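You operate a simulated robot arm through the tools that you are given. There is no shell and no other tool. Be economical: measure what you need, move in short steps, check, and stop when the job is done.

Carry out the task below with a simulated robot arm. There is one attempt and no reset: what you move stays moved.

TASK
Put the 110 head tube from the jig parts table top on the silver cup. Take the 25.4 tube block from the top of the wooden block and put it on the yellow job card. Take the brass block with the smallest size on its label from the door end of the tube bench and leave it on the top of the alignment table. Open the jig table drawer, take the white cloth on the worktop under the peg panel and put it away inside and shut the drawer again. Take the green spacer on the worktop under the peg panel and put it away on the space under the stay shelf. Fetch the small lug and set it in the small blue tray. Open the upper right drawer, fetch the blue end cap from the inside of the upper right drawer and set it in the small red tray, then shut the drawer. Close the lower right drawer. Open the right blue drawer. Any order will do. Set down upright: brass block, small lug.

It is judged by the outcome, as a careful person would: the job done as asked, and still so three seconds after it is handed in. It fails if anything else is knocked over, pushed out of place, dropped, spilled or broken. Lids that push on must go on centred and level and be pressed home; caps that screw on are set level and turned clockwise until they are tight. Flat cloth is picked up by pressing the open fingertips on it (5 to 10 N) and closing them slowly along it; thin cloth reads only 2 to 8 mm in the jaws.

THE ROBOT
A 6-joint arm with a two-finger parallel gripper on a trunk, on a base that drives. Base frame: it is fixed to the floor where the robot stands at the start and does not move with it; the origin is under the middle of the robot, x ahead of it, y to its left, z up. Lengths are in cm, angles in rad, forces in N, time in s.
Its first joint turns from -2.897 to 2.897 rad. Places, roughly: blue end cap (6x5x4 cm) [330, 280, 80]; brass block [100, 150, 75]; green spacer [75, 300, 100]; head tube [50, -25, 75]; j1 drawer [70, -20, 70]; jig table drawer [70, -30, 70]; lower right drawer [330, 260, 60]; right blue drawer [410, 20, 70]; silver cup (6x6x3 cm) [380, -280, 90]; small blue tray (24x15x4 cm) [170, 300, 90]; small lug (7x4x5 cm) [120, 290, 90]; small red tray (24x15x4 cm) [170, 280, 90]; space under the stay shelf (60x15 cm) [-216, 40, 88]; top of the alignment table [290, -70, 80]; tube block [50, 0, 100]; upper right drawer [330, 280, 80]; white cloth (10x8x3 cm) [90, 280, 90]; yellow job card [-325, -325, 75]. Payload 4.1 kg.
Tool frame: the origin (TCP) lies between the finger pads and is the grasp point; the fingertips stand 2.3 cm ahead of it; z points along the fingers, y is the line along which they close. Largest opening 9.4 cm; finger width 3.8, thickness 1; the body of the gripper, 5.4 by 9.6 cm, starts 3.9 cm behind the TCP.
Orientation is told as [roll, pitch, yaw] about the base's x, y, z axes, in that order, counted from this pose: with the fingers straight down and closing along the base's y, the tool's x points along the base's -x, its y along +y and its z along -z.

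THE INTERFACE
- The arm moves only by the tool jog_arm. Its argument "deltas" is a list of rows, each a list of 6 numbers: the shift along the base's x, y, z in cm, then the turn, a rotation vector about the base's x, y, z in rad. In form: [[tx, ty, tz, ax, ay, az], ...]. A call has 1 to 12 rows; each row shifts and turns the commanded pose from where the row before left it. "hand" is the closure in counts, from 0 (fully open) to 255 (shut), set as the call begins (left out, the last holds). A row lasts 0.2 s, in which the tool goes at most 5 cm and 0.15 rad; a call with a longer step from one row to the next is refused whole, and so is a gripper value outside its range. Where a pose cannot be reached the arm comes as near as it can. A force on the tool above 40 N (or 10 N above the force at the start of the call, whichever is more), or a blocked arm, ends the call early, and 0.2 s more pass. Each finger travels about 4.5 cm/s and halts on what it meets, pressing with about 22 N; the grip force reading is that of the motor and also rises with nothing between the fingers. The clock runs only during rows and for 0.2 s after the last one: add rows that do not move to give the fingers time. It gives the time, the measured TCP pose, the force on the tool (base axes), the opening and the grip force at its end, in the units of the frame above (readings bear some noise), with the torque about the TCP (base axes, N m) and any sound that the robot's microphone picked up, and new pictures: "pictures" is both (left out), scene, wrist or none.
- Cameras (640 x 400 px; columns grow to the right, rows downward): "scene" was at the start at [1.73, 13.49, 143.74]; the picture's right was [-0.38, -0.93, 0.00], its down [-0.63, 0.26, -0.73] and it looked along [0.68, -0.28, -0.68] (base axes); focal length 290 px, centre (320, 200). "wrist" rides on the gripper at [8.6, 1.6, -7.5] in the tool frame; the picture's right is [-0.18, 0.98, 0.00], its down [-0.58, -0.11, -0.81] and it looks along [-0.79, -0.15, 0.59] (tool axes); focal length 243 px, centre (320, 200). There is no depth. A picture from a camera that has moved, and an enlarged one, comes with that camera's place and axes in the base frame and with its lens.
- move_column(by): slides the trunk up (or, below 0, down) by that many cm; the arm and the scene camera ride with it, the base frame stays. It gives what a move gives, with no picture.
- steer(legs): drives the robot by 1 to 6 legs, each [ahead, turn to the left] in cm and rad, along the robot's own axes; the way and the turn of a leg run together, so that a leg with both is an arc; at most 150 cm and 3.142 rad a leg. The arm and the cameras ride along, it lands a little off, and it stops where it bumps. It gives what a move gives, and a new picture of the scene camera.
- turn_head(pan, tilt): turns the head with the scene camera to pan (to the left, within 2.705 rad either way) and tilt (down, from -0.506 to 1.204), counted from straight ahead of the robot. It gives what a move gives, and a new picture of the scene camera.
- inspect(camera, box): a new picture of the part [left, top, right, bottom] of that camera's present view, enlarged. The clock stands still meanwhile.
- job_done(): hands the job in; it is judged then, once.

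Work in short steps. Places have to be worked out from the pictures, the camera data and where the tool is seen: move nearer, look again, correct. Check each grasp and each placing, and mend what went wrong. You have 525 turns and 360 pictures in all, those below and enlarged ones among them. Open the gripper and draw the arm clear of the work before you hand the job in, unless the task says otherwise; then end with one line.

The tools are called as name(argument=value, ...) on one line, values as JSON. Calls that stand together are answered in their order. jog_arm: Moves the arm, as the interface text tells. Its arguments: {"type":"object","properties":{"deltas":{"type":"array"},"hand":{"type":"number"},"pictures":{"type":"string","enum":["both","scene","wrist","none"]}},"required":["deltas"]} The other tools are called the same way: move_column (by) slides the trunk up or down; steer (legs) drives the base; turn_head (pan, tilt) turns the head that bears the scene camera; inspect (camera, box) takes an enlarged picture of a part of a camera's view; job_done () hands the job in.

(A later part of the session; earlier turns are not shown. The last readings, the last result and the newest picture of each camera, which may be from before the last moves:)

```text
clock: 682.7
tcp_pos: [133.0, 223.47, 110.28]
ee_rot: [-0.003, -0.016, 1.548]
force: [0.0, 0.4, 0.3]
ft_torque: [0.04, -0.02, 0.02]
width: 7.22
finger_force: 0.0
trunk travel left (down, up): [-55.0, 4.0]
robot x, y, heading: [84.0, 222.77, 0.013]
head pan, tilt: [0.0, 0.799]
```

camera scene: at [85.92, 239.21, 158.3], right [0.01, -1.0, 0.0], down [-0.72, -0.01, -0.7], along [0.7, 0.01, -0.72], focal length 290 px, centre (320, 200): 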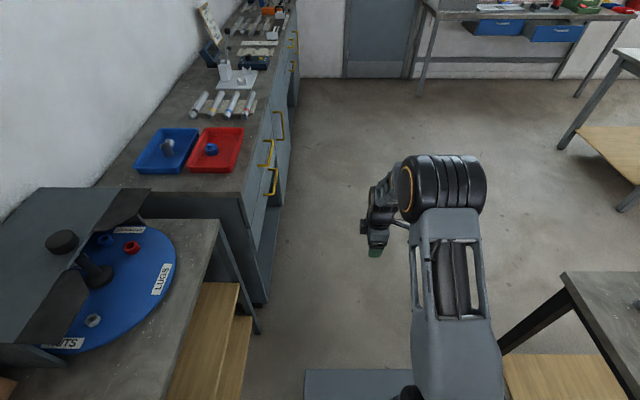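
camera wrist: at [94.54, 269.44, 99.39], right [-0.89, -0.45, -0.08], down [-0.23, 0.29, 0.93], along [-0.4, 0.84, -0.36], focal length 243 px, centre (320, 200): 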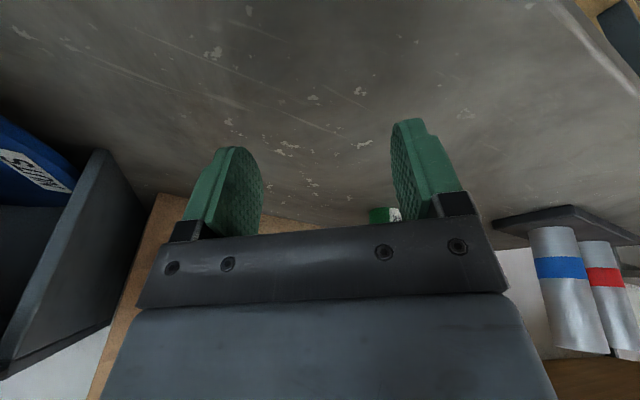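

Good. Now back to facing the worktop, and turn the fingers to close along x.

steer(legs=[[0, 1.555], [6, 0]])

jog_arm(deltas=[[-0.8, 1, 0, 0, 0, -0.145], [-0.8, 1, 0, 0, 0, -0.145], [-0.8, 1, 0, 0, 0, -0.145], [-0.8, 1, 0, 0, 0, -0.145], [-0.8, 1, 0, 0, 0, -0.145], [-0.8, 1, 0, 0, 0, -0.145], [-0.8, 1, 0, 0, 0, -0.145], [-0.8, 1, 0, 0, 0, -0.145], [-0.8, 0, 0, 0, 0, -0.145], [0, 0, -2, 0, 0, -0.145]])

```text
clock: 687.6
tcp_pos: [81.58, 277.78, 110.29]
ee_rot: [-0.002, -0.018, -3.138]
force: [0.0, -0.1, 0.0]
ft_torque: [0.01, -0.03, -0.01]
width: 7.18
finger_force: 0.0
trunk travel left (down, up): [-55.0, 4.0]
robot x, y, heading: [83.67, 228.64, 1.606]
head pan, tilt: [0.0, 0.799]
camera scene: at [67.06, 230.19, 158.3], right [1.0, 0.03, 0.0], down [0.03, -0.72, -0.7], along [-0.02, 0.7, -0.72], focal length 290 px, centre (320, 200)
```

scene: 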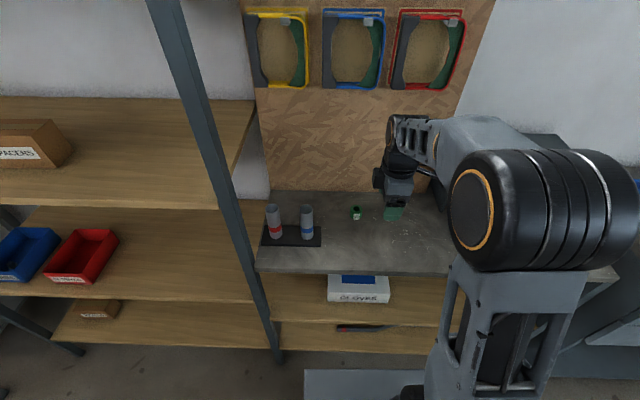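

```text
clock: 689.8
tcp_pos: [74.41, 285.75, 108.2]
ee_rot: [-0.002, -0.019, 1.694]
force: [0.3, 0.2, -0.6]
ft_torque: [0.0, 0.01, -0.01]
width: 7.2
finger_force: 0.0
trunk travel left (down, up): [-55.0, 4.0]
robot x, y, heading: [83.79, 228.68, 1.604]
head pan, tilt: [0.0, 0.799]
camera scene: at [67.05, 230.09, 158.3], right [1.0, 0.03, 0.0], down [0.03, -0.72, -0.7], along [-0.02, 0.7, -0.72], focal length 290 px, centre (320, 200)
camera wrist: at [73.92, 276.73, 115.54], right [-1.0, 0.06, 0.0], down [0.04, 0.58, 0.82], along [0.05, 0.82, -0.58], focal length 243 px, centre (320, 200)
```

scene: 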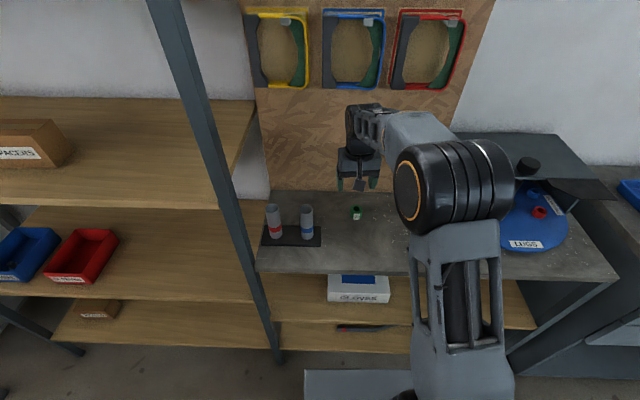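
wrist: 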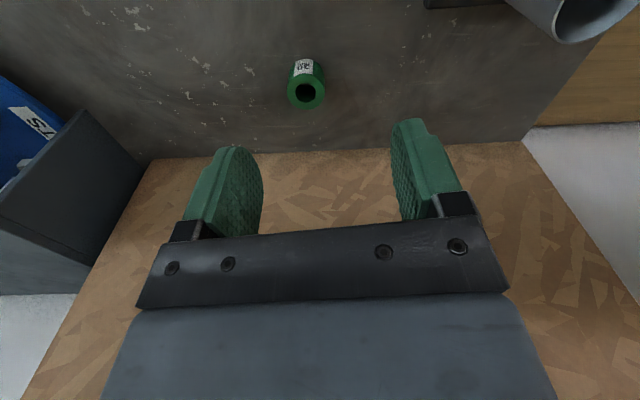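

Spacer at (76.1, 290.1). I go over it and down.

jog_arm(deltas=[[1.7, 4.3, 0, 0, 0, 0], [0, 0, -4, 0, 0, 0], [0, 0, -4, 0, 0, 0], [0, 0, -2, 0, 0, 0], [0, 0, 0, 0, 0, 0]], pictures="wrist")

```text
clock: 691.0
tcp_pos: [75.94, 290.02, 98.3]
ee_rot: [-0.002, -0.018, 1.695]
force: [0.2, -0.1, -0.1]
ft_torque: [-0.06, -0.01, -0.01]
width: 7.17
finger_force: 0.1
trunk travel left (down, up): [-55.0, 4.0]
robot x, y, heading: [83.36, 228.94, 1.607]
head pan, tilt: [0.0, 0.799]
camera wrist: at [75.53, 281.02, 105.56], right [-1.0, 0.06, 0.0], down [0.04, 0.58, 0.82], along [0.05, 0.82, -0.58], focal length 243 px, centre (320, 200)
```

wrist: 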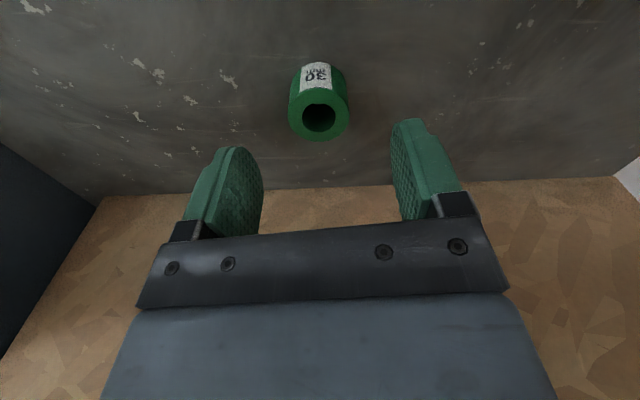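

jog_arm(deltas=[[0, 0, -2.5, 0, 0, 0], [0, 0, -2, 0, 0, 0], [0, 0, -0.8, 0, 0, 0], [0, 0, 0, 0, 0, 0]], pictures="none")

jog_arm(deltas=[[0, 0, 0, 0, 0, 0], [0, 0, 0, 0, 0, 0], [0, 0, 0, 0, 0, 0], [0, 0, 0, 0, 0, 0]], hand=255, pictures="wrist")

```text
clock: 692.0
tcp_pos: [76.01, 290.11, 92.9]
ee_rot: [-0.001, -0.016, 1.694]
force: [-0.6, 0.5, 0.3]
ft_torque: [0.01, 0.03, -0.01]
width: 7.18
finger_force: 0.1
trunk travel left (down, up): [-55.0, 4.0]
robot x, y, heading: [83.56, 228.71, 1.609]
head pan, tilt: [0.0, 0.799]
```

```text
clock: 693.0
tcp_pos: [75.99, 290.06, 92.95]
ee_rot: [-0.001, -0.017, 1.696]
force: [-0.6, 0.1, -0.5]
ft_torque: [-0.01, 0.06, -0.01]
width: 3.69
finger_force: 21.7
trunk travel left (down, up): [-55.0, 4.0]
robot x, y, heading: [83.9, 228.53, 1.607]
head pan, tilt: [0.0, 0.799]
camera wrist: at [75.52, 281.01, 100.29], right [-1.0, 0.06, 0.0], down [0.04, 0.58, 0.82], along [0.05, 0.82, -0.58], focal length 243 px, centre (320, 200)
```

wrist: 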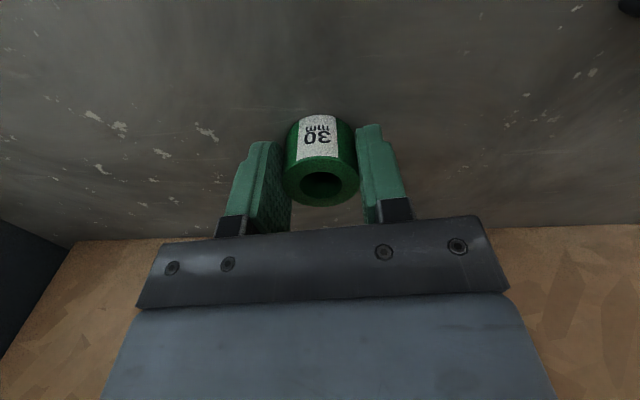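

Spacer gripped (3.7 cm). I lift, retract, and drive west toward the stay-shelf table.

jog_arm(deltas=[[0, 0, 3, 0, 0, 0], [0, 0, 5, 0, 0, 0], [0, 0, 5, 0, 0, 0], [0, 0, 5, 0, 0, 0], [0.5, -3, 0, 0, 0, 0], [1, -3, 0, 0, 0, 0], [1, -3, 0, 0, 0, 0], [1, -3, 0, 0, 0, 0], [1, -3, 0, 0, 0, 0]], pictures="none")

steer(legs=[[-10, 0], [0, 1.535], [150, 0], [40, 0]])

turn_head(pan=0.6, tilt=0.4)

```text
clock: 695.0
tcp_pos: [80.42, 274.96, 111.08]
ee_rot: [-0.003, -0.018, 1.694]
force: [-0.6, -0.7, -0.3]
ft_torque: [-0.02, -0.01, 0.03]
width: 3.75
finger_force: 22.2
trunk travel left (down, up): [-55.0, 4.0]
robot x, y, heading: [83.76, 228.51, 1.607]
head pan, tilt: [0.0, 0.799]
```

```text
clock: 709.0
tcp_pos: [-153.36, 217.31, 110.89]
ee_rot: [-0.001, -0.019, -3.044]
force: [0.0, -0.2, -0.1]
ft_torque: [-0.03, 0.02, 0.01]
width: 3.69
finger_force: 22.3
trunk travel left (down, up): [-55.0, 4.0]
robot x, y, heading: [-106.99, 219.13, -3.131]
head pan, tilt: [0.0, 0.799]
camera scene: at [-108.9, 202.56, 158.3], right [-0.01, 1.0, 0.0], down [0.72, 0.01, -0.7], along [-0.7, -0.01, -0.72], focal length 290 px, centre (320, 200)
```

scene: 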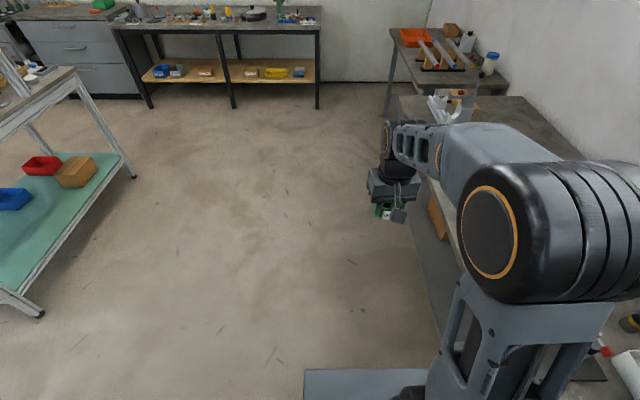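

```text
clock: 710.0
tcp_pos: [-153.32, 217.11, 111.05]
ee_rot: [-0.001, -0.015, -3.043]
force: [-0.3, 0.0, -0.5]
ft_torque: [0.03, -0.02, 0.01]
width: 3.71
finger_force: 22.3
trunk travel left (down, up): [-55.0, 4.0]
robot x, y, heading: [-106.88, 219.11, -3.132]
head pan, tilt: [0.6, 0.4]
camera scene: at [-108.4, 197.34, 161.81], right [-0.57, 0.82, 0.0], down [0.32, 0.22, -0.92], along [-0.76, -0.53, -0.39], focal length 290 px, centre (320, 200)
```

scene: 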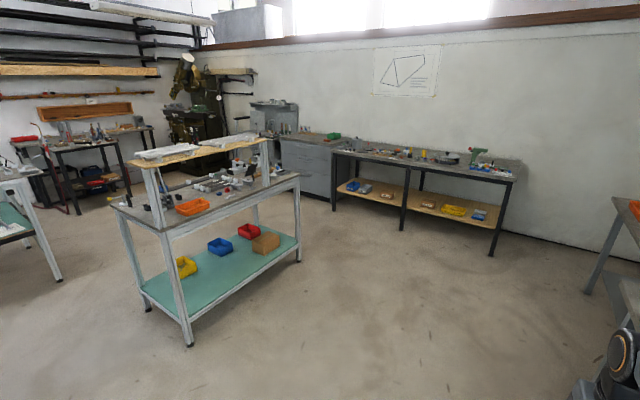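

inspect(camera="scene", box=[100, 115, 320, 255])

```text
2.86 times, centred on (210, 185) of scene
camera zoom: at [-108.4, 197.34, 161.81], right [-0.57, 0.82, 0.0], down [0.32, 0.22, -0.92], along [-0.76, -0.53, -0.39], focal length 830 px, centre (634, 243)
```

zoom: 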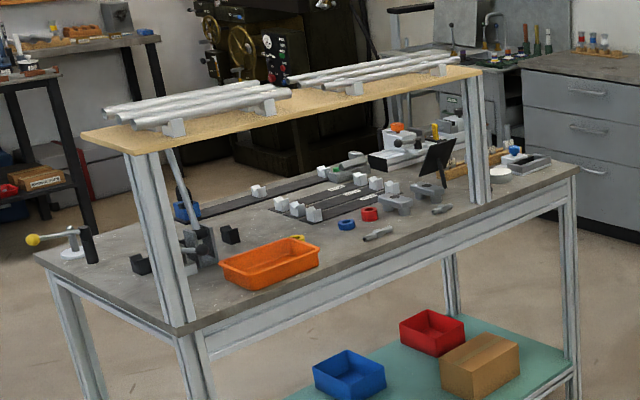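

The space under the stay shelf (z≈88, shelf at z≈120) has a free gap around (−233, 43). I drive to its north side.

steer(legs=[[0, 0.738], [110, 0], [58, 0], [0, 0.822]])

turn_head(pan=-0.1, tilt=0.7)

```text
clock: 722.6
tcp_pos: [-227.05, 58.49, 110.98]
ee_rot: [-0.002, -0.018, -1.478]
force: [0.1, 0.5, -1.0]
ft_torque: [-0.02, 0.03, 0.0]
width: 3.68
finger_force: 22.4
trunk travel left (down, up): [-55.0, 4.0]
robot x, y, heading: [-228.61, 105.1, -1.569]
head pan, tilt: [0.6, 0.4]
camera scene: at [-206.84, 103.29, 161.81], right [-0.82, -0.57, 0.0], down [-0.22, 0.32, -0.92], along [0.52, -0.76, -0.39], focal length 290 px, centre (320, 200)
```

scene: 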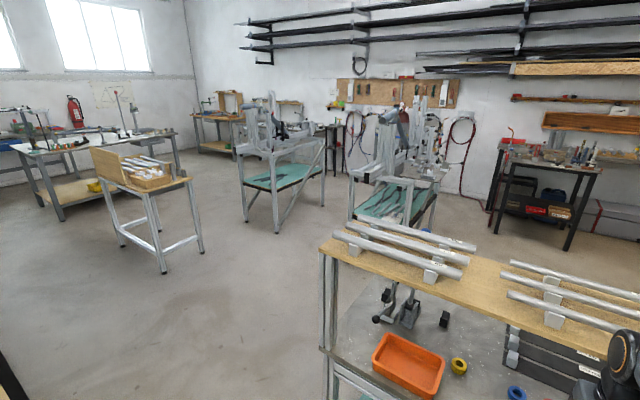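

```text
clock: 723.6
tcp_pos: [-227.12, 58.51, 110.97]
ee_rot: [-0.001, -0.017, -1.479]
force: [1.0, 0.2, -0.8]
ft_torque: [-0.03, 0.0, -0.01]
width: 3.67
finger_force: 21.5
trunk travel left (down, up): [-55.0, 4.0]
robot x, y, heading: [-228.41, 104.82, -1.567]
head pan, tilt: [-0.099, 0.7]
camera scene: at [-212.93, 102.46, 159.13], right [-1.0, 0.1, 0.0], down [0.06, 0.64, -0.77], along [-0.07, -0.76, -0.64], focal length 290 px, centre (320, 200)
```

scene: 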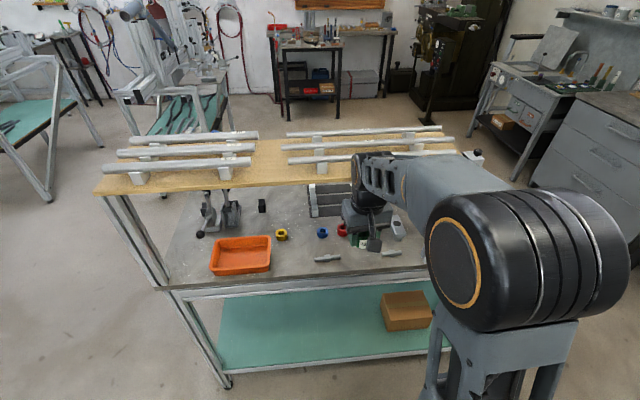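

The gap between two small pins is near (−231, 45), under the shelf. I lower in front of the shelf while tilting the tool toward it.

jog_arm(deltas=[[-1, 1.5, 0, 0, 0, 0], [-1, 1.5, -1, -0.14, 0, 0], [-1, 1.5, -2, -0.14, 0, 0], [-0.8, 1.5, -2, -0.14, 0, 0], [0, 0, -3, -0.13, 0, 0], [0, 0, -3, 0, 0, 0], [0, 0, -2, 0, 0, 0], [0, 0, 0, 0, 0, 0]])

```text
clock: 725.4
tcp_pos: [-230.4, 64.26, 101.23]
ee_rot: [-0.045, -0.563, -1.462]
force: [0.9, -0.1, -0.2]
ft_torque: [0.02, 0.01, -0.01]
width: 3.72
finger_force: 22.0
out of reach, approached as far as the arm can: row 5, 6, 7
trunk travel left (down, up): [-55.0, 4.0]
robot x, y, heading: [-228.95, 104.96, -1.57]
head pan, tilt: [-0.099, 0.7]
camera scene: at [-212.94, 102.47, 159.13], right [-1.0, 0.1, 0.0], down [0.06, 0.64, -0.76], along [-0.07, -0.76, -0.64], focal length 290 px, centre (320, 200)
camera wrist: at [-229.7, 75.5, 102.77], right [1.0, -0.07, 0.06], down [-0.07, -0.07, 1.0], along [-0.07, -1.0, -0.07], focal length 243 px, centre (320, 200)
```

scene: 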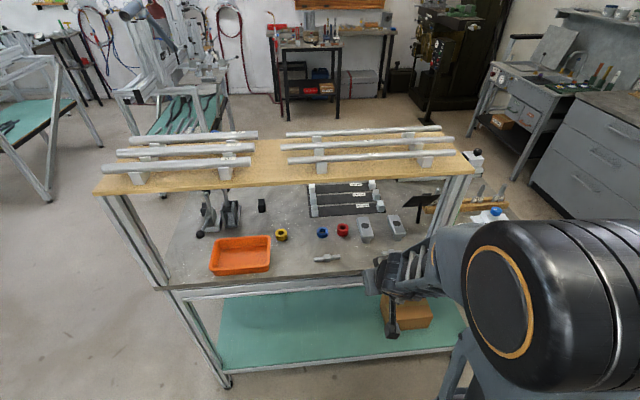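
wrist: 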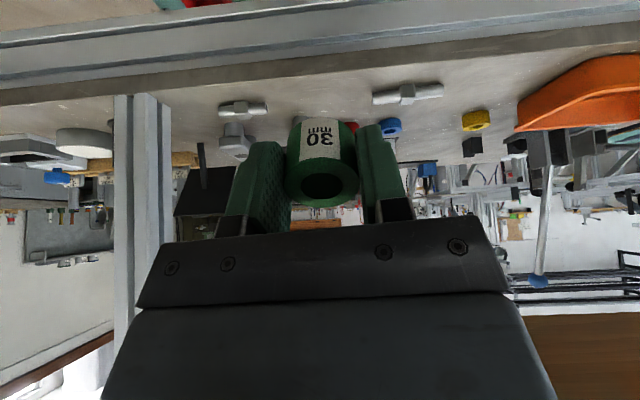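

I back the robot up a bit to get reach, lower, then move in.

steer(legs=[[-12, 0]])

jog_arm(deltas=[[0, -2, -1, 0, 0, 0], [0, -2, -1, 0, 0, 0], [0, -2, -1, 0, 0, 0], [0, -2, -1, 0, 0, 0], [0, -2, 0, 0, 0, 0], [0, 0, 0, 0, 0, 0]])

```text
clock: 726.7
tcp_pos: [-230.51, 76.26, 101.18]
ee_rot: [-0.044, -0.566, -1.462]
force: [0.0, -0.1, -0.8]
ft_torque: [0.01, 0.01, 0.01]
width: 3.69
finger_force: 22.1
trunk travel left (down, up): [-55.0, 4.0]
robot x, y, heading: [-228.87, 117.08, -1.569]
head pan, tilt: [-0.099, 0.7]
camera scene: at [-212.97, 114.52, 159.13], right [-1.0, 0.1, 0.0], down [0.06, 0.64, -0.77], along [-0.07, -0.76, -0.64], focal length 290 px, centre (320, 200)
```

scene: 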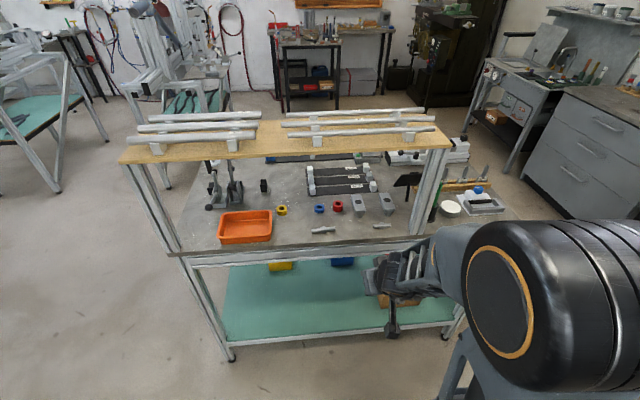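

```text
clock: 728.1
tcp_pos: [-230.5, 66.17, 97.14]
ee_rot: [-0.044, -0.565, -1.46]
force: [1.0, -1.4, -0.3]
ft_torque: [-0.05, 0.02, 0.02]
width: 3.66
finger_force: 22.3
trunk travel left (down, up): [-55.0, 4.0]
robot x, y, heading: [-228.51, 116.88, -1.566]
head pan, tilt: [-0.099, 0.7]
camera scene: at [-212.97, 114.43, 159.13], right [-1.0, 0.1, 0.0], down [0.06, 0.64, -0.76], along [-0.07, -0.76, -0.64], focal length 290 px, centre (320, 200)
camera wrist: at [-229.7, 77.49, 98.77], right [1.0, -0.07, 0.06], down [-0.07, -0.07, 1.0], along [-0.06, -1.0, -0.07], focal length 243 px, centre (320, 200)
```

scene: 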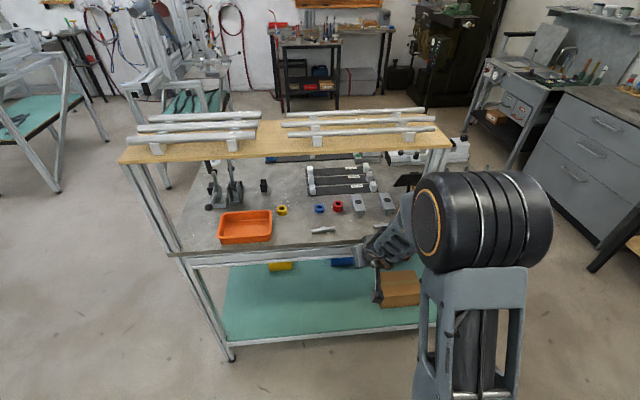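
wrist: 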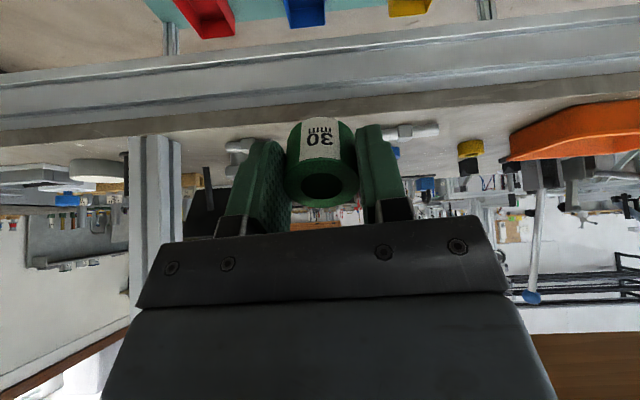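

I tilt slightly more and advance under the shelf edge.

jog_arm(deltas=[[0, -3, 0, -0.09, 0, 0], [0, -3, 0, 0, 0, 0], [0, -3, 0, 0, 0, 0], [0, -3, 0, 0, 0, 0], [0, -2, 0, 0, 0, 0], [0, 0, 0, 0, 0, 0]])

```text
clock: 729.5
tcp_pos: [-230.4, 53.22, 97.36]
ee_rot: [-0.057, -0.653, -1.453]
force: [0.0, 0.8, -1.4]
ft_torque: [-0.01, 0.0, -0.02]
width: 3.71
finger_force: 22.1
out of reach, approached as far as the arm can: row 4
trunk travel left (down, up): [-55.0, 4.0]
robot x, y, heading: [-228.96, 117.17, -1.568]
head pan, tilt: [-0.099, 0.7]
camera scene: at [-212.97, 114.42, 159.13], right [-1.0, 0.1, 0.0], down [0.06, 0.64, -0.76], along [-0.07, -0.76, -0.64], focal length 290 px, centre (320, 200)
camera wrist: at [-229.69, 64.67, 97.88], right [1.0, -0.06, 0.07], down [-0.07, 0.02, 1.0], along [-0.06, -1.0, 0.02], focal length 243 px, centre (320, 200)
```

scene: 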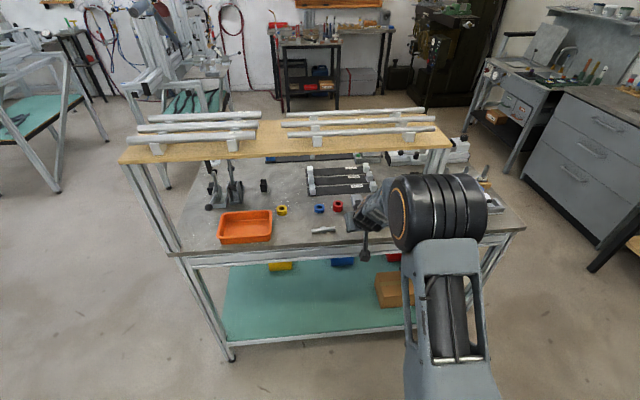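
wrist: 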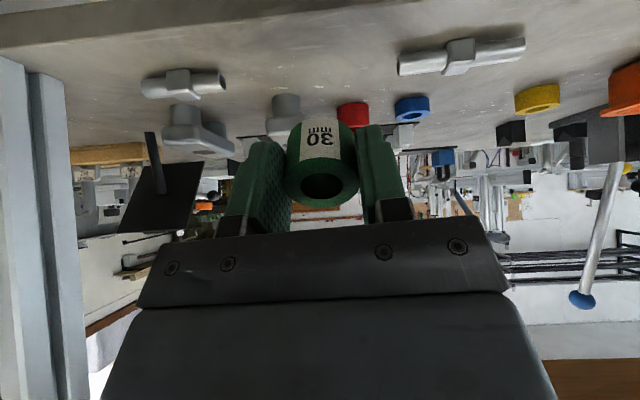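

Red ring at (−228, 42) and pins at y≈50 leave a spot at about (−230.8, 47). I advance 4.3 and lower to contact.

jog_arm(deltas=[[0, -1.5, 0, 0, 0, 0], [0, -1.5, 0, 0, 0, 0], [-0.3, -1.3, 0, 0, 0, 0], [0, 0, -0.6, 0, 0, 0], [0, 0, -0.6, 0, 0, 0], [0, 0, -0.5, 0, 0, 0], [0, 0, 0, 0, 0, 0]])

```text
clock: 731.1
tcp_pos: [-230.61, 49.17, 95.43]
ee_rot: [-0.056, -0.656, -1.453]
force: [-0.8, -0.9, -0.7]
ft_torque: [0.01, 0.0, 0.01]
width: 3.68
finger_force: 21.9
trunk travel left (down, up): [-55.0, 4.0]
robot x, y, heading: [-228.88, 117.01, -1.567]
head pan, tilt: [-0.099, 0.7]
camera scene: at [-212.97, 114.43, 159.13], right [-1.0, 0.1, 0.0], down [0.06, 0.64, -0.76], along [-0.07, -0.76, -0.64], focal length 290 px, centre (320, 200)
camera wrist: at [-229.91, 60.42, 96.0], right [1.0, -0.06, 0.07], down [-0.07, 0.02, 1.0], along [-0.06, -1.0, 0.02], focal length 243 px, centre (320, 200)
```

scene: 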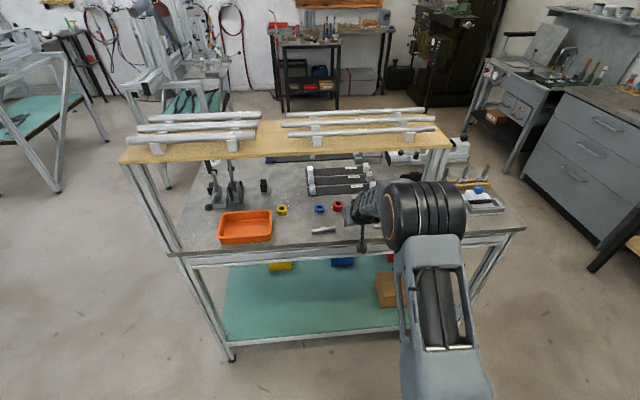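
wrist: 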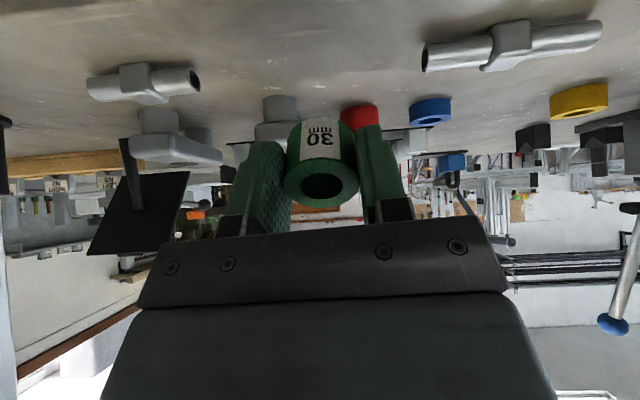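

Both views now agree on table height z≈87.4 (ring at y≈36.5, pins at y≈43). I lower, advance 4 more, and set down around (−231, 43).

jog_arm(deltas=[[-0.2, 0, -1.5, 0, 0, 0], [-0.2, -1.5, -0.5, 0, 0, 0], [0, -1.5, 0, 0, 0, 0], [0, -1, 0, 0, 0, 0], [0, 0, -0.5, 0, 0, 0], [0, 0, -0.5, 0, 0, 0], [0, 0, 0, 0, 0, 0]])

```text
clock: 732.7
tcp_pos: [-231.1, 44.96, 92.37]
ee_rot: [-0.058, -0.654, -1.453]
force: [0.1, 1.8, -1.4]
ft_torque: [0.02, -0.03, 0.01]
width: 3.67
finger_force: 22.3
trunk travel left (down, up): [-55.0, 4.0]
robot x, y, heading: [-228.83, 116.67, -1.567]
head pan, tilt: [-0.099, 0.7]
camera scene: at [-212.97, 114.44, 159.13], right [-1.0, 0.1, 0.0], down [0.06, 0.64, -0.76], along [-0.07, -0.76, -0.64], focal length 290 px, centre (320, 200)
camera wrist: at [-230.34, 56.4, 92.99], right [1.0, -0.06, 0.07], down [-0.07, 0.02, 1.0], along [-0.06, -1.0, 0.02], focal length 243 px, centre (320, 200)
```

scene: 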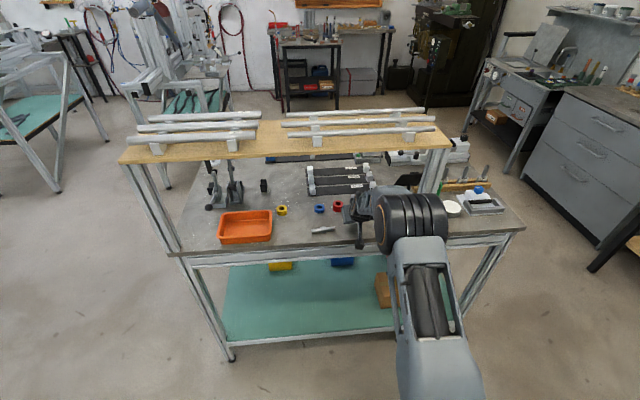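
wrist: 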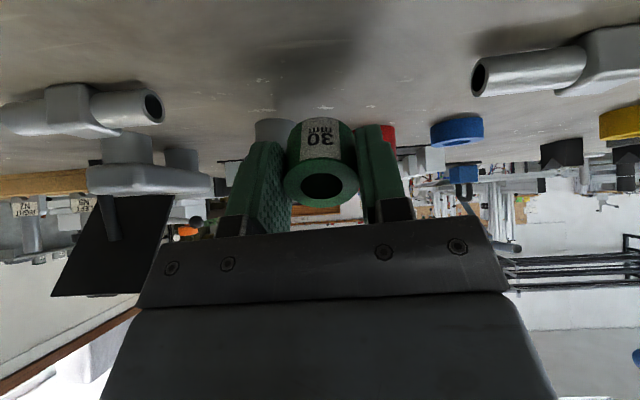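

jog_arm(deltas=[[0, 0, -0.4, 0, 0, 0], [0, 0, -0.4, 0, 0, 0], [0, 0, -0.4, 0, 0, 0], [0, 0, -0.4, 0, 0, 0], [0, 0, -0.4, 0, 0, 0], [0, 0, -0.4, 0, 0, 0]], pictures="wrist")

```text
clock: 734.1
tcp_pos: [-231.12, 44.5, 91.13]
ee_rot: [-0.058, -0.675, -1.453]
force: [0.5, -1.2, 12.8]
ft_torque: [0.01, -0.28, 0.1]
width: 3.65
finger_force: 21.8
trunk travel left (down, up): [-55.0, 4.0]
robot x, y, heading: [-228.78, 116.79, -1.566]
head pan, tilt: [-0.099, 0.7]
stopped in row 6: the force on the tool passed its limit (the readings are from after the stop); the commanded pose is now the measured one
camera wrist: at [-230.34, 55.94, 91.38], right [1.0, -0.06, 0.07], down [-0.07, 0.05, 1.0], along [-0.07, -1.0, 0.04], focal length 243 px, centre (320, 200)
```

wrist: 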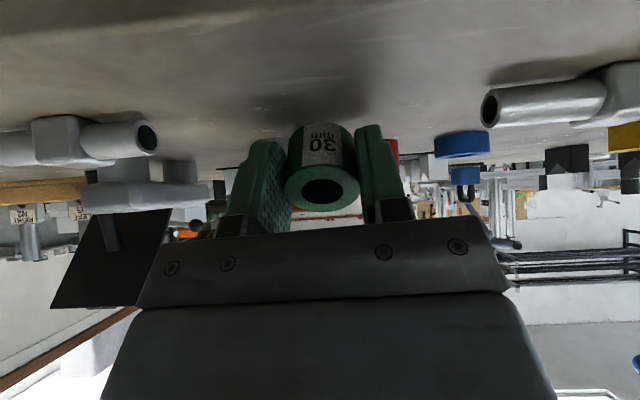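

Contact as predicted. I open and let it settle flat, then back straight out.

jog_arm(deltas=[[0, 0, 0, 0, 0, 0], [0, 0, 0, 0, 0, 0], [0, 0, 0, 0, 0, 0]], hand=120, pictures="wrist")

```text
clock: 734.9
tcp_pos: [-231.27, 44.54, 91.07]
ee_rot: [-0.06, -0.674, -1.454]
force: [-16.9, -8.9, 24.0]
ft_torque: [-0.2, -0.06, -0.3]
width: 4.17
finger_force: 0.0
trunk travel left (down, up): [-55.0, 4.0]
robot x, y, heading: [-228.41, 116.58, -1.568]
head pan, tilt: [-0.099, 0.7]
camera wrist: at [-230.53, 55.93, 91.38], right [1.0, -0.06, 0.07], down [-0.07, 0.05, 1.0], along [-0.07, -1.0, 0.04], focal length 243 px, centre (320, 200)
```

wrist: 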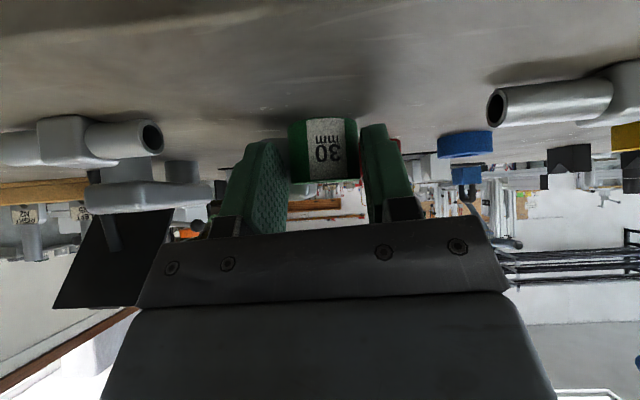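

Spacer stands flat. I withdraw along the tool axis.

jog_arm(deltas=[[0, 0.3, 0.4, 0, 0, 0], [0, 0.6, 0.8, 0, 0, 0], [0, 1, 1.2, 0, 0, 0], [0, 2, 1, 0, 0, 0], [0, 4, 0, 0, 0, 0], [0, 4, 0, 0, 0, 0], [0, 4, 0, 0, 0, 0], [0, 4, 0, 0, 0, 0]])

```text
clock: 736.7
tcp_pos: [-231.1, 64.03, 94.14]
ee_rot: [-0.044, -0.665, -1.463]
force: [-0.3, 0.0, -0.3]
ft_torque: [-0.02, -0.06, 0.01]
width: 4.98
finger_force: 0.2
out of reach, approached as far as the arm can: row 5
trunk travel left (down, up): [-55.0, 4.0]
robot x, y, heading: [-228.74, 117.09, -1.561]
head pan, tilt: [-0.099, 0.7]
camera scene: at [-212.99, 114.48, 159.13], right [-1.0, 0.1, 0.0], down [0.06, 0.64, -0.77], along [-0.07, -0.76, -0.64], focal length 290 px, centre (320, 200)
camera wrist: at [-230.27, 75.44, 94.65], right [0.99, -0.06, 0.08], down [-0.08, 0.04, 1.0], along [-0.07, -1.0, 0.03], focal length 243 px, centre (320, 200)
```

scene: 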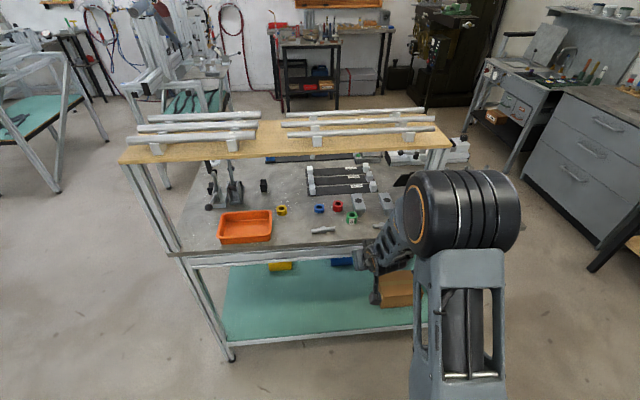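
wrist: 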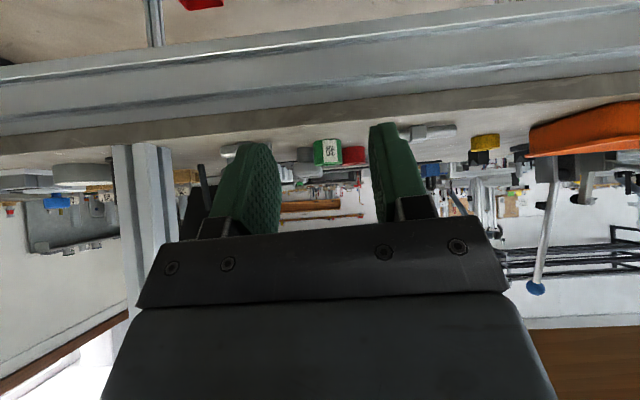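

inspect(camera="scene", box=[270, 160, 430, 260])

```text
4.00 times, centred on (350, 210) of scene
camera zoom: at [-212.99, 114.48, 159.13], right [-1.0, 0.1, 0.0], down [0.06, 0.64, -0.77], along [-0.07, -0.76, -0.64], focal length 1162 px, centre (200, 160)
```

zoom: 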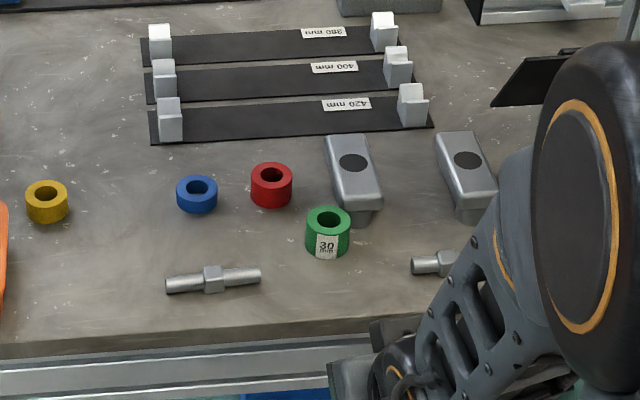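

Spacer is in place and nothing else moved. I back away, straighten the tool, and drive to the jig table's west side for the tube block.

steer(legs=[[-15, 0]])

jog_arm(deltas=[[0, -1, 2, 0, 0, 0], [0, -1, 2, 0.13, 0, 0], [0, -1, 2, 0.13, 0, 0], [0, 0, 2, 0.13, 0, 0], [0, 0, 2, 0.13, 0, 0], [0, 0, 2, 0.13, 0, 0], [0, 0, 2, 0, 0, 0], [0, 0, 1, 0, 0, 0]], pictures="none")

```text
clock: 738.1
tcp_pos: [-231.09, 78.92, 94.31]
ee_rot: [-0.044, -0.667, -1.462]
force: [0.7, 0.0, 0.2]
ft_torque: [0.04, 0.02, 0.01]
width: 4.95
finger_force: 0.1
trunk travel left (down, up): [-55.0, 4.0]
robot x, y, heading: [-228.8, 132.16, -1.571]
head pan, tilt: [-0.099, 0.7]
camera scene: at [-213.03, 129.44, 159.13], right [-1.0, 0.09, 0.0], down [0.06, 0.64, -0.77], along [-0.07, -0.76, -0.64], focal length 290 px, centre (320, 200)
```

scene: 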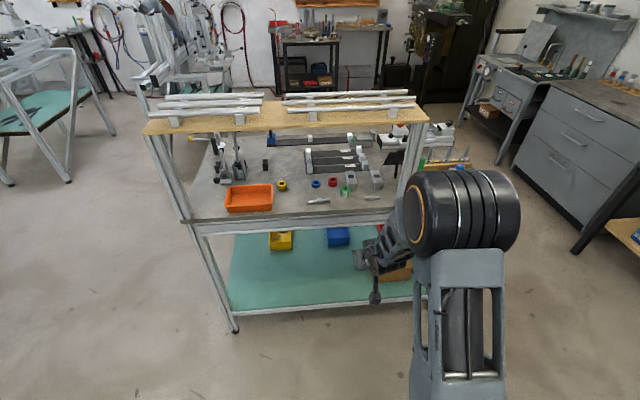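

```text
clock: 739.9
tcp_pos: [-228.81, 76.77, 104.39]
ee_rot: [0.121, -0.383, -1.48]
force: [0.2, -0.4, -0.2]
ft_torque: [0.01, -0.02, -0.03]
width: 5.0
finger_force: 0.0
out of reach, approached as far as the arm can: row 2, 3, 4, 5
trunk travel left (down, up): [-55.0, 4.0]
robot x, y, heading: [-228.98, 131.52, -1.564]
head pan, tilt: [-0.099, 0.7]
```

Same singular behaviour; I use the recipe that worked: pitch above horizontal, then straight down in-plane at low height.

jog_arm(deltas=[[0, 0, -1.5, -0.145, 0, 0], [0, 0, -1.5, -0.145, 0, 0], [0, 0, -1.5, -0.145, 0, 0], [0, 0, -1.5, -0.145, 0, 0], [0, 0, -1.5, -0.145, 0, 0], [0, 0, -1.5, -0.145, 0, 0], [0, 0, -1.5, -0.145, 0, 0], [0, 0, -1.5, -0.145, 0, 0], [0, 0, -1.5, -0.145, 0, 0], [0, 0, -1.5, -0.145, 0, 0], [0, 0, -1.5, -0.1, 0, 0], [0, 0, 0, 0, 0, 0]], pictures="none")

```text
clock: 742.5
tcp_pos: [-239.67, 65.09, 98.07]
ee_rot: [-2.865, -1.291, 1.508]
force: [-0.5, -0.1, -0.2]
ft_torque: [0.03, 0.03, 0.01]
width: 4.98
finger_force: 0.1
out of reach, approached as far as the arm can: row 3, 6, 7, 8, 9, 10, 11
trunk travel left (down, up): [-55.0, 4.0]
robot x, y, heading: [-228.5, 132.01, -1.567]
head pan, tilt: [-0.099, 0.7]
```

steer(legs=[[-20, 0]])

jog_arm(deltas=[[2, 1, -1, 0, 0, -0.05], [2, 1, -1, 0, 0, -0.05], [2, 1, -1, 0, 0, -0.05], [2, 1, -1, 0, 0, -0.05], [2, 1, -1, 0, 0, 0], [1, 2, -1, 0, 0, 0], [0, 2, -1, 0, 0, 0], [0, 2, -1, 0, 0, 0], [0, 2, 0, 0, 0, 0], [0, 0, 0, 0, 0, 0]], pictures="none")

```text
clock: 744.0
tcp_pos: [-239.7, 84.92, 98.14]
ee_rot: [-2.862, -1.291, 1.507]
force: [0.2, 0.2, 0.2]
ft_torque: [0.0, 0.01, 0.0]
width: 4.98
finger_force: 0.1
trunk travel left (down, up): [-55.0, 4.0]
robot x, y, heading: [-229.02, 151.71, -1.563]
head pan, tilt: [-0.099, 0.7]
camera scene: at [-213.14, 149.14, 159.13], right [-1.0, 0.09, 0.0], down [0.06, 0.64, -0.77], along [-0.07, -0.76, -0.64], focal length 290 px, centre (320, 200)
```

scene: 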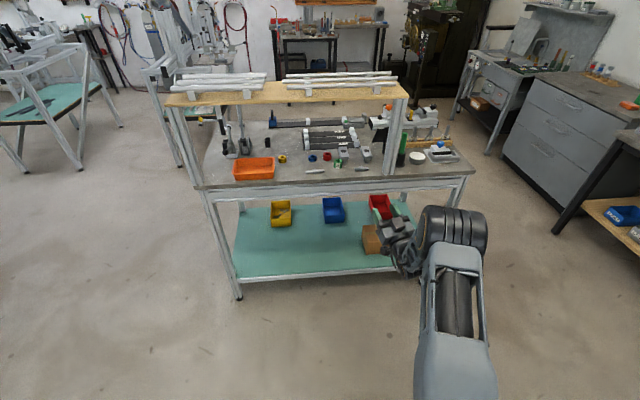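

```text
clock: 746.2
tcp_pos: [-243.57, 86.64, 95.17]
ee_rot: [-3.054, -1.304, 1.58]
force: [-0.4, -0.2, 0.1]
ft_torque: [0.04, 0.0, -0.01]
width: 4.98
finger_force: 0.1
out of reach, approached as far as the arm can: row 1, 2, 3, 4, 5, 6, 7, 8, 9
trunk travel left (down, up): [-55.0, 4.0]
robot x, y, heading: [-229.09, 151.8, -1.564]
head pan, tilt: [-0.099, 0.7]
```

jog_arm(deltas=[[0, 0, 0, -0.01, 0.14, -0.03], [0, 0, 0, -0.01, 0.14, -0.03], [0, 0, 0, -0.01, 0.14, -0.03], [0, 0, 0, -0.01, 0.14, -0.03], [0, 0, 0, -0.01, 0.14, -0.03], [0, 0, 0, -0.01, 0.14, -0.03], [0, 0, 0, -0.01, 0.14, -0.03], [0, 0, 0, -0.01, 0.14, -0.03], [0, 0, 0, -0.01, 0.14, -0.03], [0, 0, 0, -0.01, 0.14, -0.03], [0, 0, 0, 0, 0, 0]], pictures="scene")

```text
clock: 748.6
tcp_pos: [-243.58, 86.53, 95.12]
ee_rot: [-3.055, -1.302, 1.58]
force: [0.4, -0.3, 0.3]
ft_torque: [0.0, -0.01, 0.0]
width: 4.95
finger_force: 0.0
out of reach, approached as far as the arm can: row 1, 2, 3, 4, 5, 6, 7, 8, 9, 10
trunk travel left (down, up): [-55.0, 4.0]
robot x, y, heading: [-229.13, 151.8, -1.564]
head pan, tilt: [-0.099, 0.7]
camera scene: at [-213.14, 149.09, 159.13], right [-1.0, 0.09, 0.0], down [0.06, 0.64, -0.76], along [-0.07, -0.76, -0.64], focal length 290 px, centre (320, 200)
```

scene: 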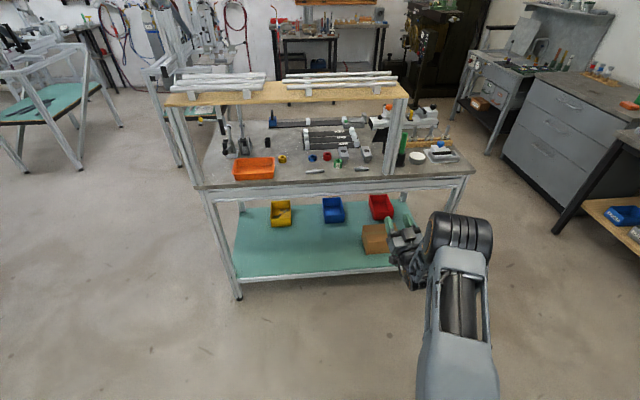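

jog_arm(deltas=[[0, 0, 0, 0.01, -0.14, 0.03], [0, 0, 0, 0.01, -0.14, 0.03], [0, 0, 0, 0.01, -0.14, 0.03], [0, 0, 0, 0.01, -0.14, 0.03], [0, 0, 0, 0.01, -0.14, 0.03], [0, 0, 0, 0.01, -0.14, 0.03], [0, 0, 0, 0.01, -0.14, 0.03], [0, 0, 0, 0.01, -0.14, 0.03], [0, 0, 0, 0.01, -0.14, 0.03], [0, 0, 0, 0.01, -0.14, 0.03], [0, 0, 0, 0, 0, 0]], pictures="none")

```text
clock: 751.0
tcp_pos: [-243.51, 86.5, 95.33]
ee_rot: [1.818, -0.135, 3.126]
force: [0.2, -0.1, 0.4]
ft_torque: [-0.01, 0.0, -0.05]
width: 5.0
finger_force: 0.0
trunk travel left (down, up): [-55.0, 4.0]
robot x, y, heading: [-228.96, 151.34, -1.562]
head pan, tilt: [-0.099, 0.7]
```

Free now. I centre the TCP, then pitch straight down.

jog_arm(deltas=[[2.5, 2, -1, 0, 0, 0], [2.5, 2, -1, 0, 0, 0], [2.5, 2, -1, 0, 0, 0], [2.5, 2, -1, 0, 0, 0], [2.5, 2, -1, 0, 0, 0], [2, 1, -1, 0, 0, 0], [0, 0, -1, 0, 0, 0], [0, 0, 0, 0, 0, 0]], pictures="none")

jog_arm(deltas=[[0, 0, 0, 0.145, 0, 0], [0, 0, 0, 0.145, 0, 0], [0, 0, 0, 0.145, 0, 0], [0, 0, 0, 0.145, 0, 0], [0, 0, 0, 0.145, 0, 0], [0, 0, 0, 0.145, 0, 0], [0, 0, 0, 0.145, 0, 0], [0, 0, 0, 0.145, 0, 0], [0, 0, 0, 0.145, 0, 0], [0, 0, 0, 0.145, 0, 0], [0, 0, 0, 0.145, 0, 0], [0, 0, 0, 0.145, 0, 0]], pictures="none")

```text
clock: 752.9
tcp_pos: [-235.67, 99.43, 88.19]
ee_rot: [1.82, -0.137, 3.131]
force: [-0.2, -0.3, -0.1]
ft_torque: [0.02, 0.04, -0.04]
width: 4.99
finger_force: 0.0
out of reach, approached as far as the arm can: row 3, 4, 5, 6
trunk travel left (down, up): [-55.0, 4.0]
robot x, y, heading: [-229.31, 151.73, -1.565]
head pan, tilt: [-0.099, 0.7]
```

```text
clock: 755.5
tcp_pos: [-235.22, 99.49, 88.27]
ee_rot: [0.222, 0.039, -3.011]
force: [-1.9, 0.6, 0.1]
ft_torque: [-0.06, -0.05, 0.08]
width: 4.98
finger_force: 0.0
out of reach, approached as far as the arm can: row 2, 10, 11
trunk travel left (down, up): [-55.0, 4.0]
robot x, y, heading: [-229.32, 151.56, -1.563]
head pan, tilt: [-0.099, 0.7]
```

jog_arm(deltas=[[0, 0, 0, 0.11, 0, 0], [0, 0, 0, 0.11, 0.03, 0], [0, 0, 0, 0, 0, 0]], pictures="none")

jog_arm(deltas=[[1, -1, 4, 0, 0, 0], [1, -1, 4, 0, 0, 0], [1, 0, 4, 0, 0, 0], [1, 0, 4, 0, 0, 0], [1, 0, 4, 0, 0, 0], [0, 0, 2, 0, 0, 0], [0, 0, 0, 0, 0, 0]], pictures="none")

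```text
clock: 756.2
tcp_pos: [-235.4, 99.51, 88.25]
ee_rot: [-0.002, 0.033, -3.001]
force: [0.3, 0.5, 0.3]
ft_torque: [-0.03, 0.0, 0.01]
width: 4.98
finger_force: 0.0
trunk travel left (down, up): [-55.0, 4.0]
robot x, y, heading: [-228.94, 151.66, -1.567]
head pan, tilt: [-0.099, 0.7]
```

```text
clock: 757.9
tcp_pos: [-230.46, 97.4, 110.06]
ee_rot: [-0.003, 0.033, -3.003]
force: [0.2, 0.7, 1.6]
ft_torque: [0.02, 0.01, -0.03]
width: 4.98
finger_force: 0.0
trunk travel left (down, up): [-55.0, 4.0]
robot x, y, heading: [-229.04, 151.06, -1.56]
head pan, tilt: [-0.099, 0.7]
```

Tool is vertical again at carry height. I centre its yaw and drive to (−22, 0).

jog_arm(deltas=[[0, 0, 0, 0, 0, 0.145], [0, 0, 0, 0, 0, 0.145], [0, 0, 0, 0, 0, 0.145], [0, 0, 0, 0, 0, 0.145], [0, 0, 0, 0, 0, 0.145], [0, 0, 0, 0, 0, 0.145], [0, 0, 0, 0, 0, 0.145], [0, 2, 0, 0, 0, 0.145], [0, 2, 0, 0, 0, 0.145], [0, 2, 0, 0, 0, 0.12]], hand=60, pictures="none")

steer(legs=[[0, 0.934], [128, 0], [126, 0], [0, 0.626]])

turn_head(pan=-0.2, tilt=0.7)

```text
clock: 760.0
tcp_pos: [-230.52, 103.48, 110.28]
ee_rot: [-0.004, 0.032, -1.574]
force: [0.0, 0.7, 0.1]
ft_torque: [-0.01, -0.01, 0.02]
width: 7.19
finger_force: 0.0
trunk travel left (down, up): [-55.0, 4.0]
robot x, y, heading: [-228.98, 151.67, -1.561]
head pan, tilt: [-0.099, 0.7]
```

```text
clock: 776.7
tcp_pos: [28.18, -0.49, 110.1]
ee_rot: [-0.003, 0.031, -0.026]
force: [0.4, 0.2, -0.2]
ft_torque: [0.0, 0.0, -0.01]
width: 7.17
finger_force: 0.0
trunk travel left (down, up): [-55.0, 4.0]
robot x, y, heading: [-19.97, 1.6, -0.015]
head pan, tilt: [-0.099, 0.7]
camera scene: at [-17.18, 17.75, 159.13], right [-0.11, -0.99, 0.0], down [-0.64, 0.07, -0.76], along [0.76, -0.09, -0.64], focal length 290 px, centre (320, 200)
```

scene: 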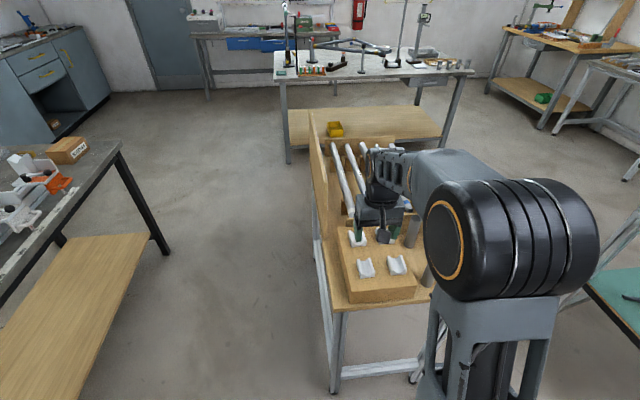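

```text
clock: 777.3
tcp_pos: [28.06, -0.49, 110.26]
ee_rot: [-0.004, 0.031, -0.028]
force: [-0.3, 0.6, -0.3]
ft_torque: [0.01, 0.0, 0.01]
width: 7.19
finger_force: 0.0
trunk travel left (down, up): [-55.0, 4.0]
robot x, y, heading: [-20.0, 2.06, -0.015]
head pan, tilt: [-0.201, 0.7]
camera scene: at [-17.31, 16.88, 159.13], right [-0.21, -0.98, 0.0], down [-0.63, 0.14, -0.76], along [0.75, -0.16, -0.64], focal length 290 px, centre (320, 200)
```

scene: 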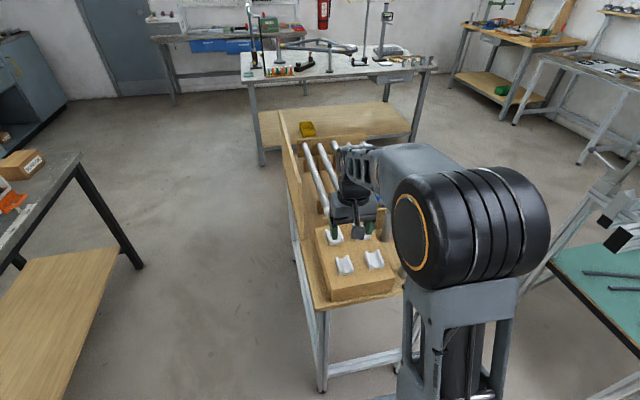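

inspect(camera="scene", box=[300, 200, 428, 300])

inspect(camera="wrist", box=[0, 0, 640, 400])

```text
4.00 times, centred on (364, 250) of scene
camera zoom: at [-17.31, 16.88, 159.13], right [-0.21, -0.98, 0.0], down [-0.63, 0.14, -0.76], along [0.75, -0.16, -0.64], focal length 1162 px, centre (144, 0)
```

zoom: 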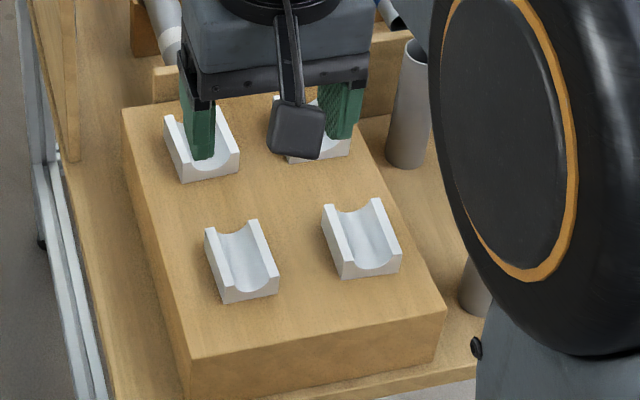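

```text
1.00 times, centred on (320, 200) of wrist
camera zoom: at [19.82, 1.26, 117.91], right [0.21, 0.98, -0.01], down [0.6, -0.12, 0.79], along [0.77, -0.17, -0.62], focal length 243 px, centre (320, 200)
```

zoom: 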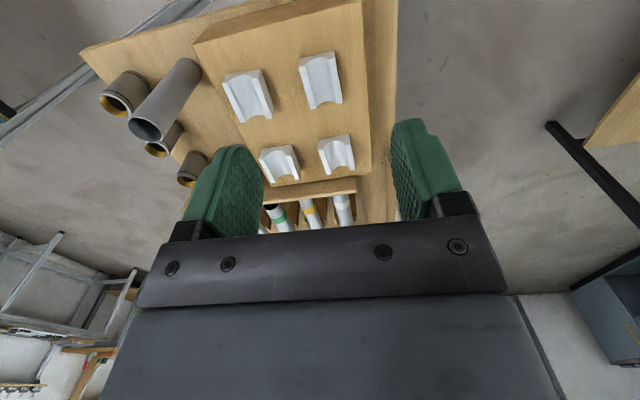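

The 25.4 block is at about (32.5, −1.6). I narrow the fingers and hover over it.

jog_arm(deltas=[[2.2, -0.6, -3, 0, 0, 0], [2.2, -0.5, -4, 0, 0, -0.02], [0, 0, -4, 0, 0, 0], [0, 0, 0, 0, 0, 0]], hand=115, pictures="wrist")

```text
clock: 778.3
tcp_pos: [32.61, -1.6, 99.14]
ee_rot: [-0.003, 0.032, -0.046]
force: [0.6, -0.3, -0.3]
ft_torque: [0.0, -0.02, -0.02]
width: 5.19
finger_force: 0.0
trunk travel left (down, up): [-55.0, 4.0]
robot x, y, heading: [-19.85, 1.73, -0.021]
head pan, tilt: [-0.201, 0.7]
camera wrist: at [24.34, 0.24, 106.8], right [0.23, 0.97, -0.01], down [0.6, -0.14, 0.79], along [0.77, -0.19, -0.62], focal length 243 px, centre (320, 200)
```

wrist: 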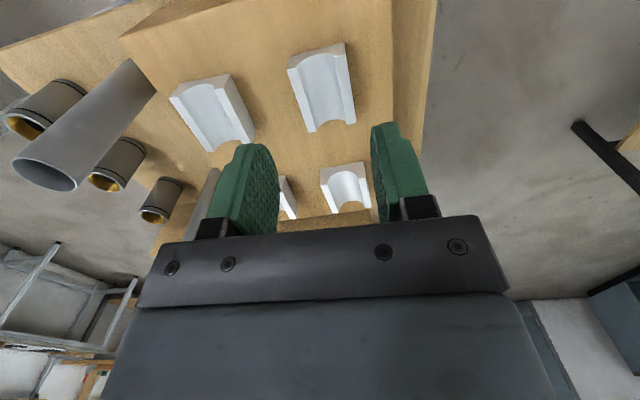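

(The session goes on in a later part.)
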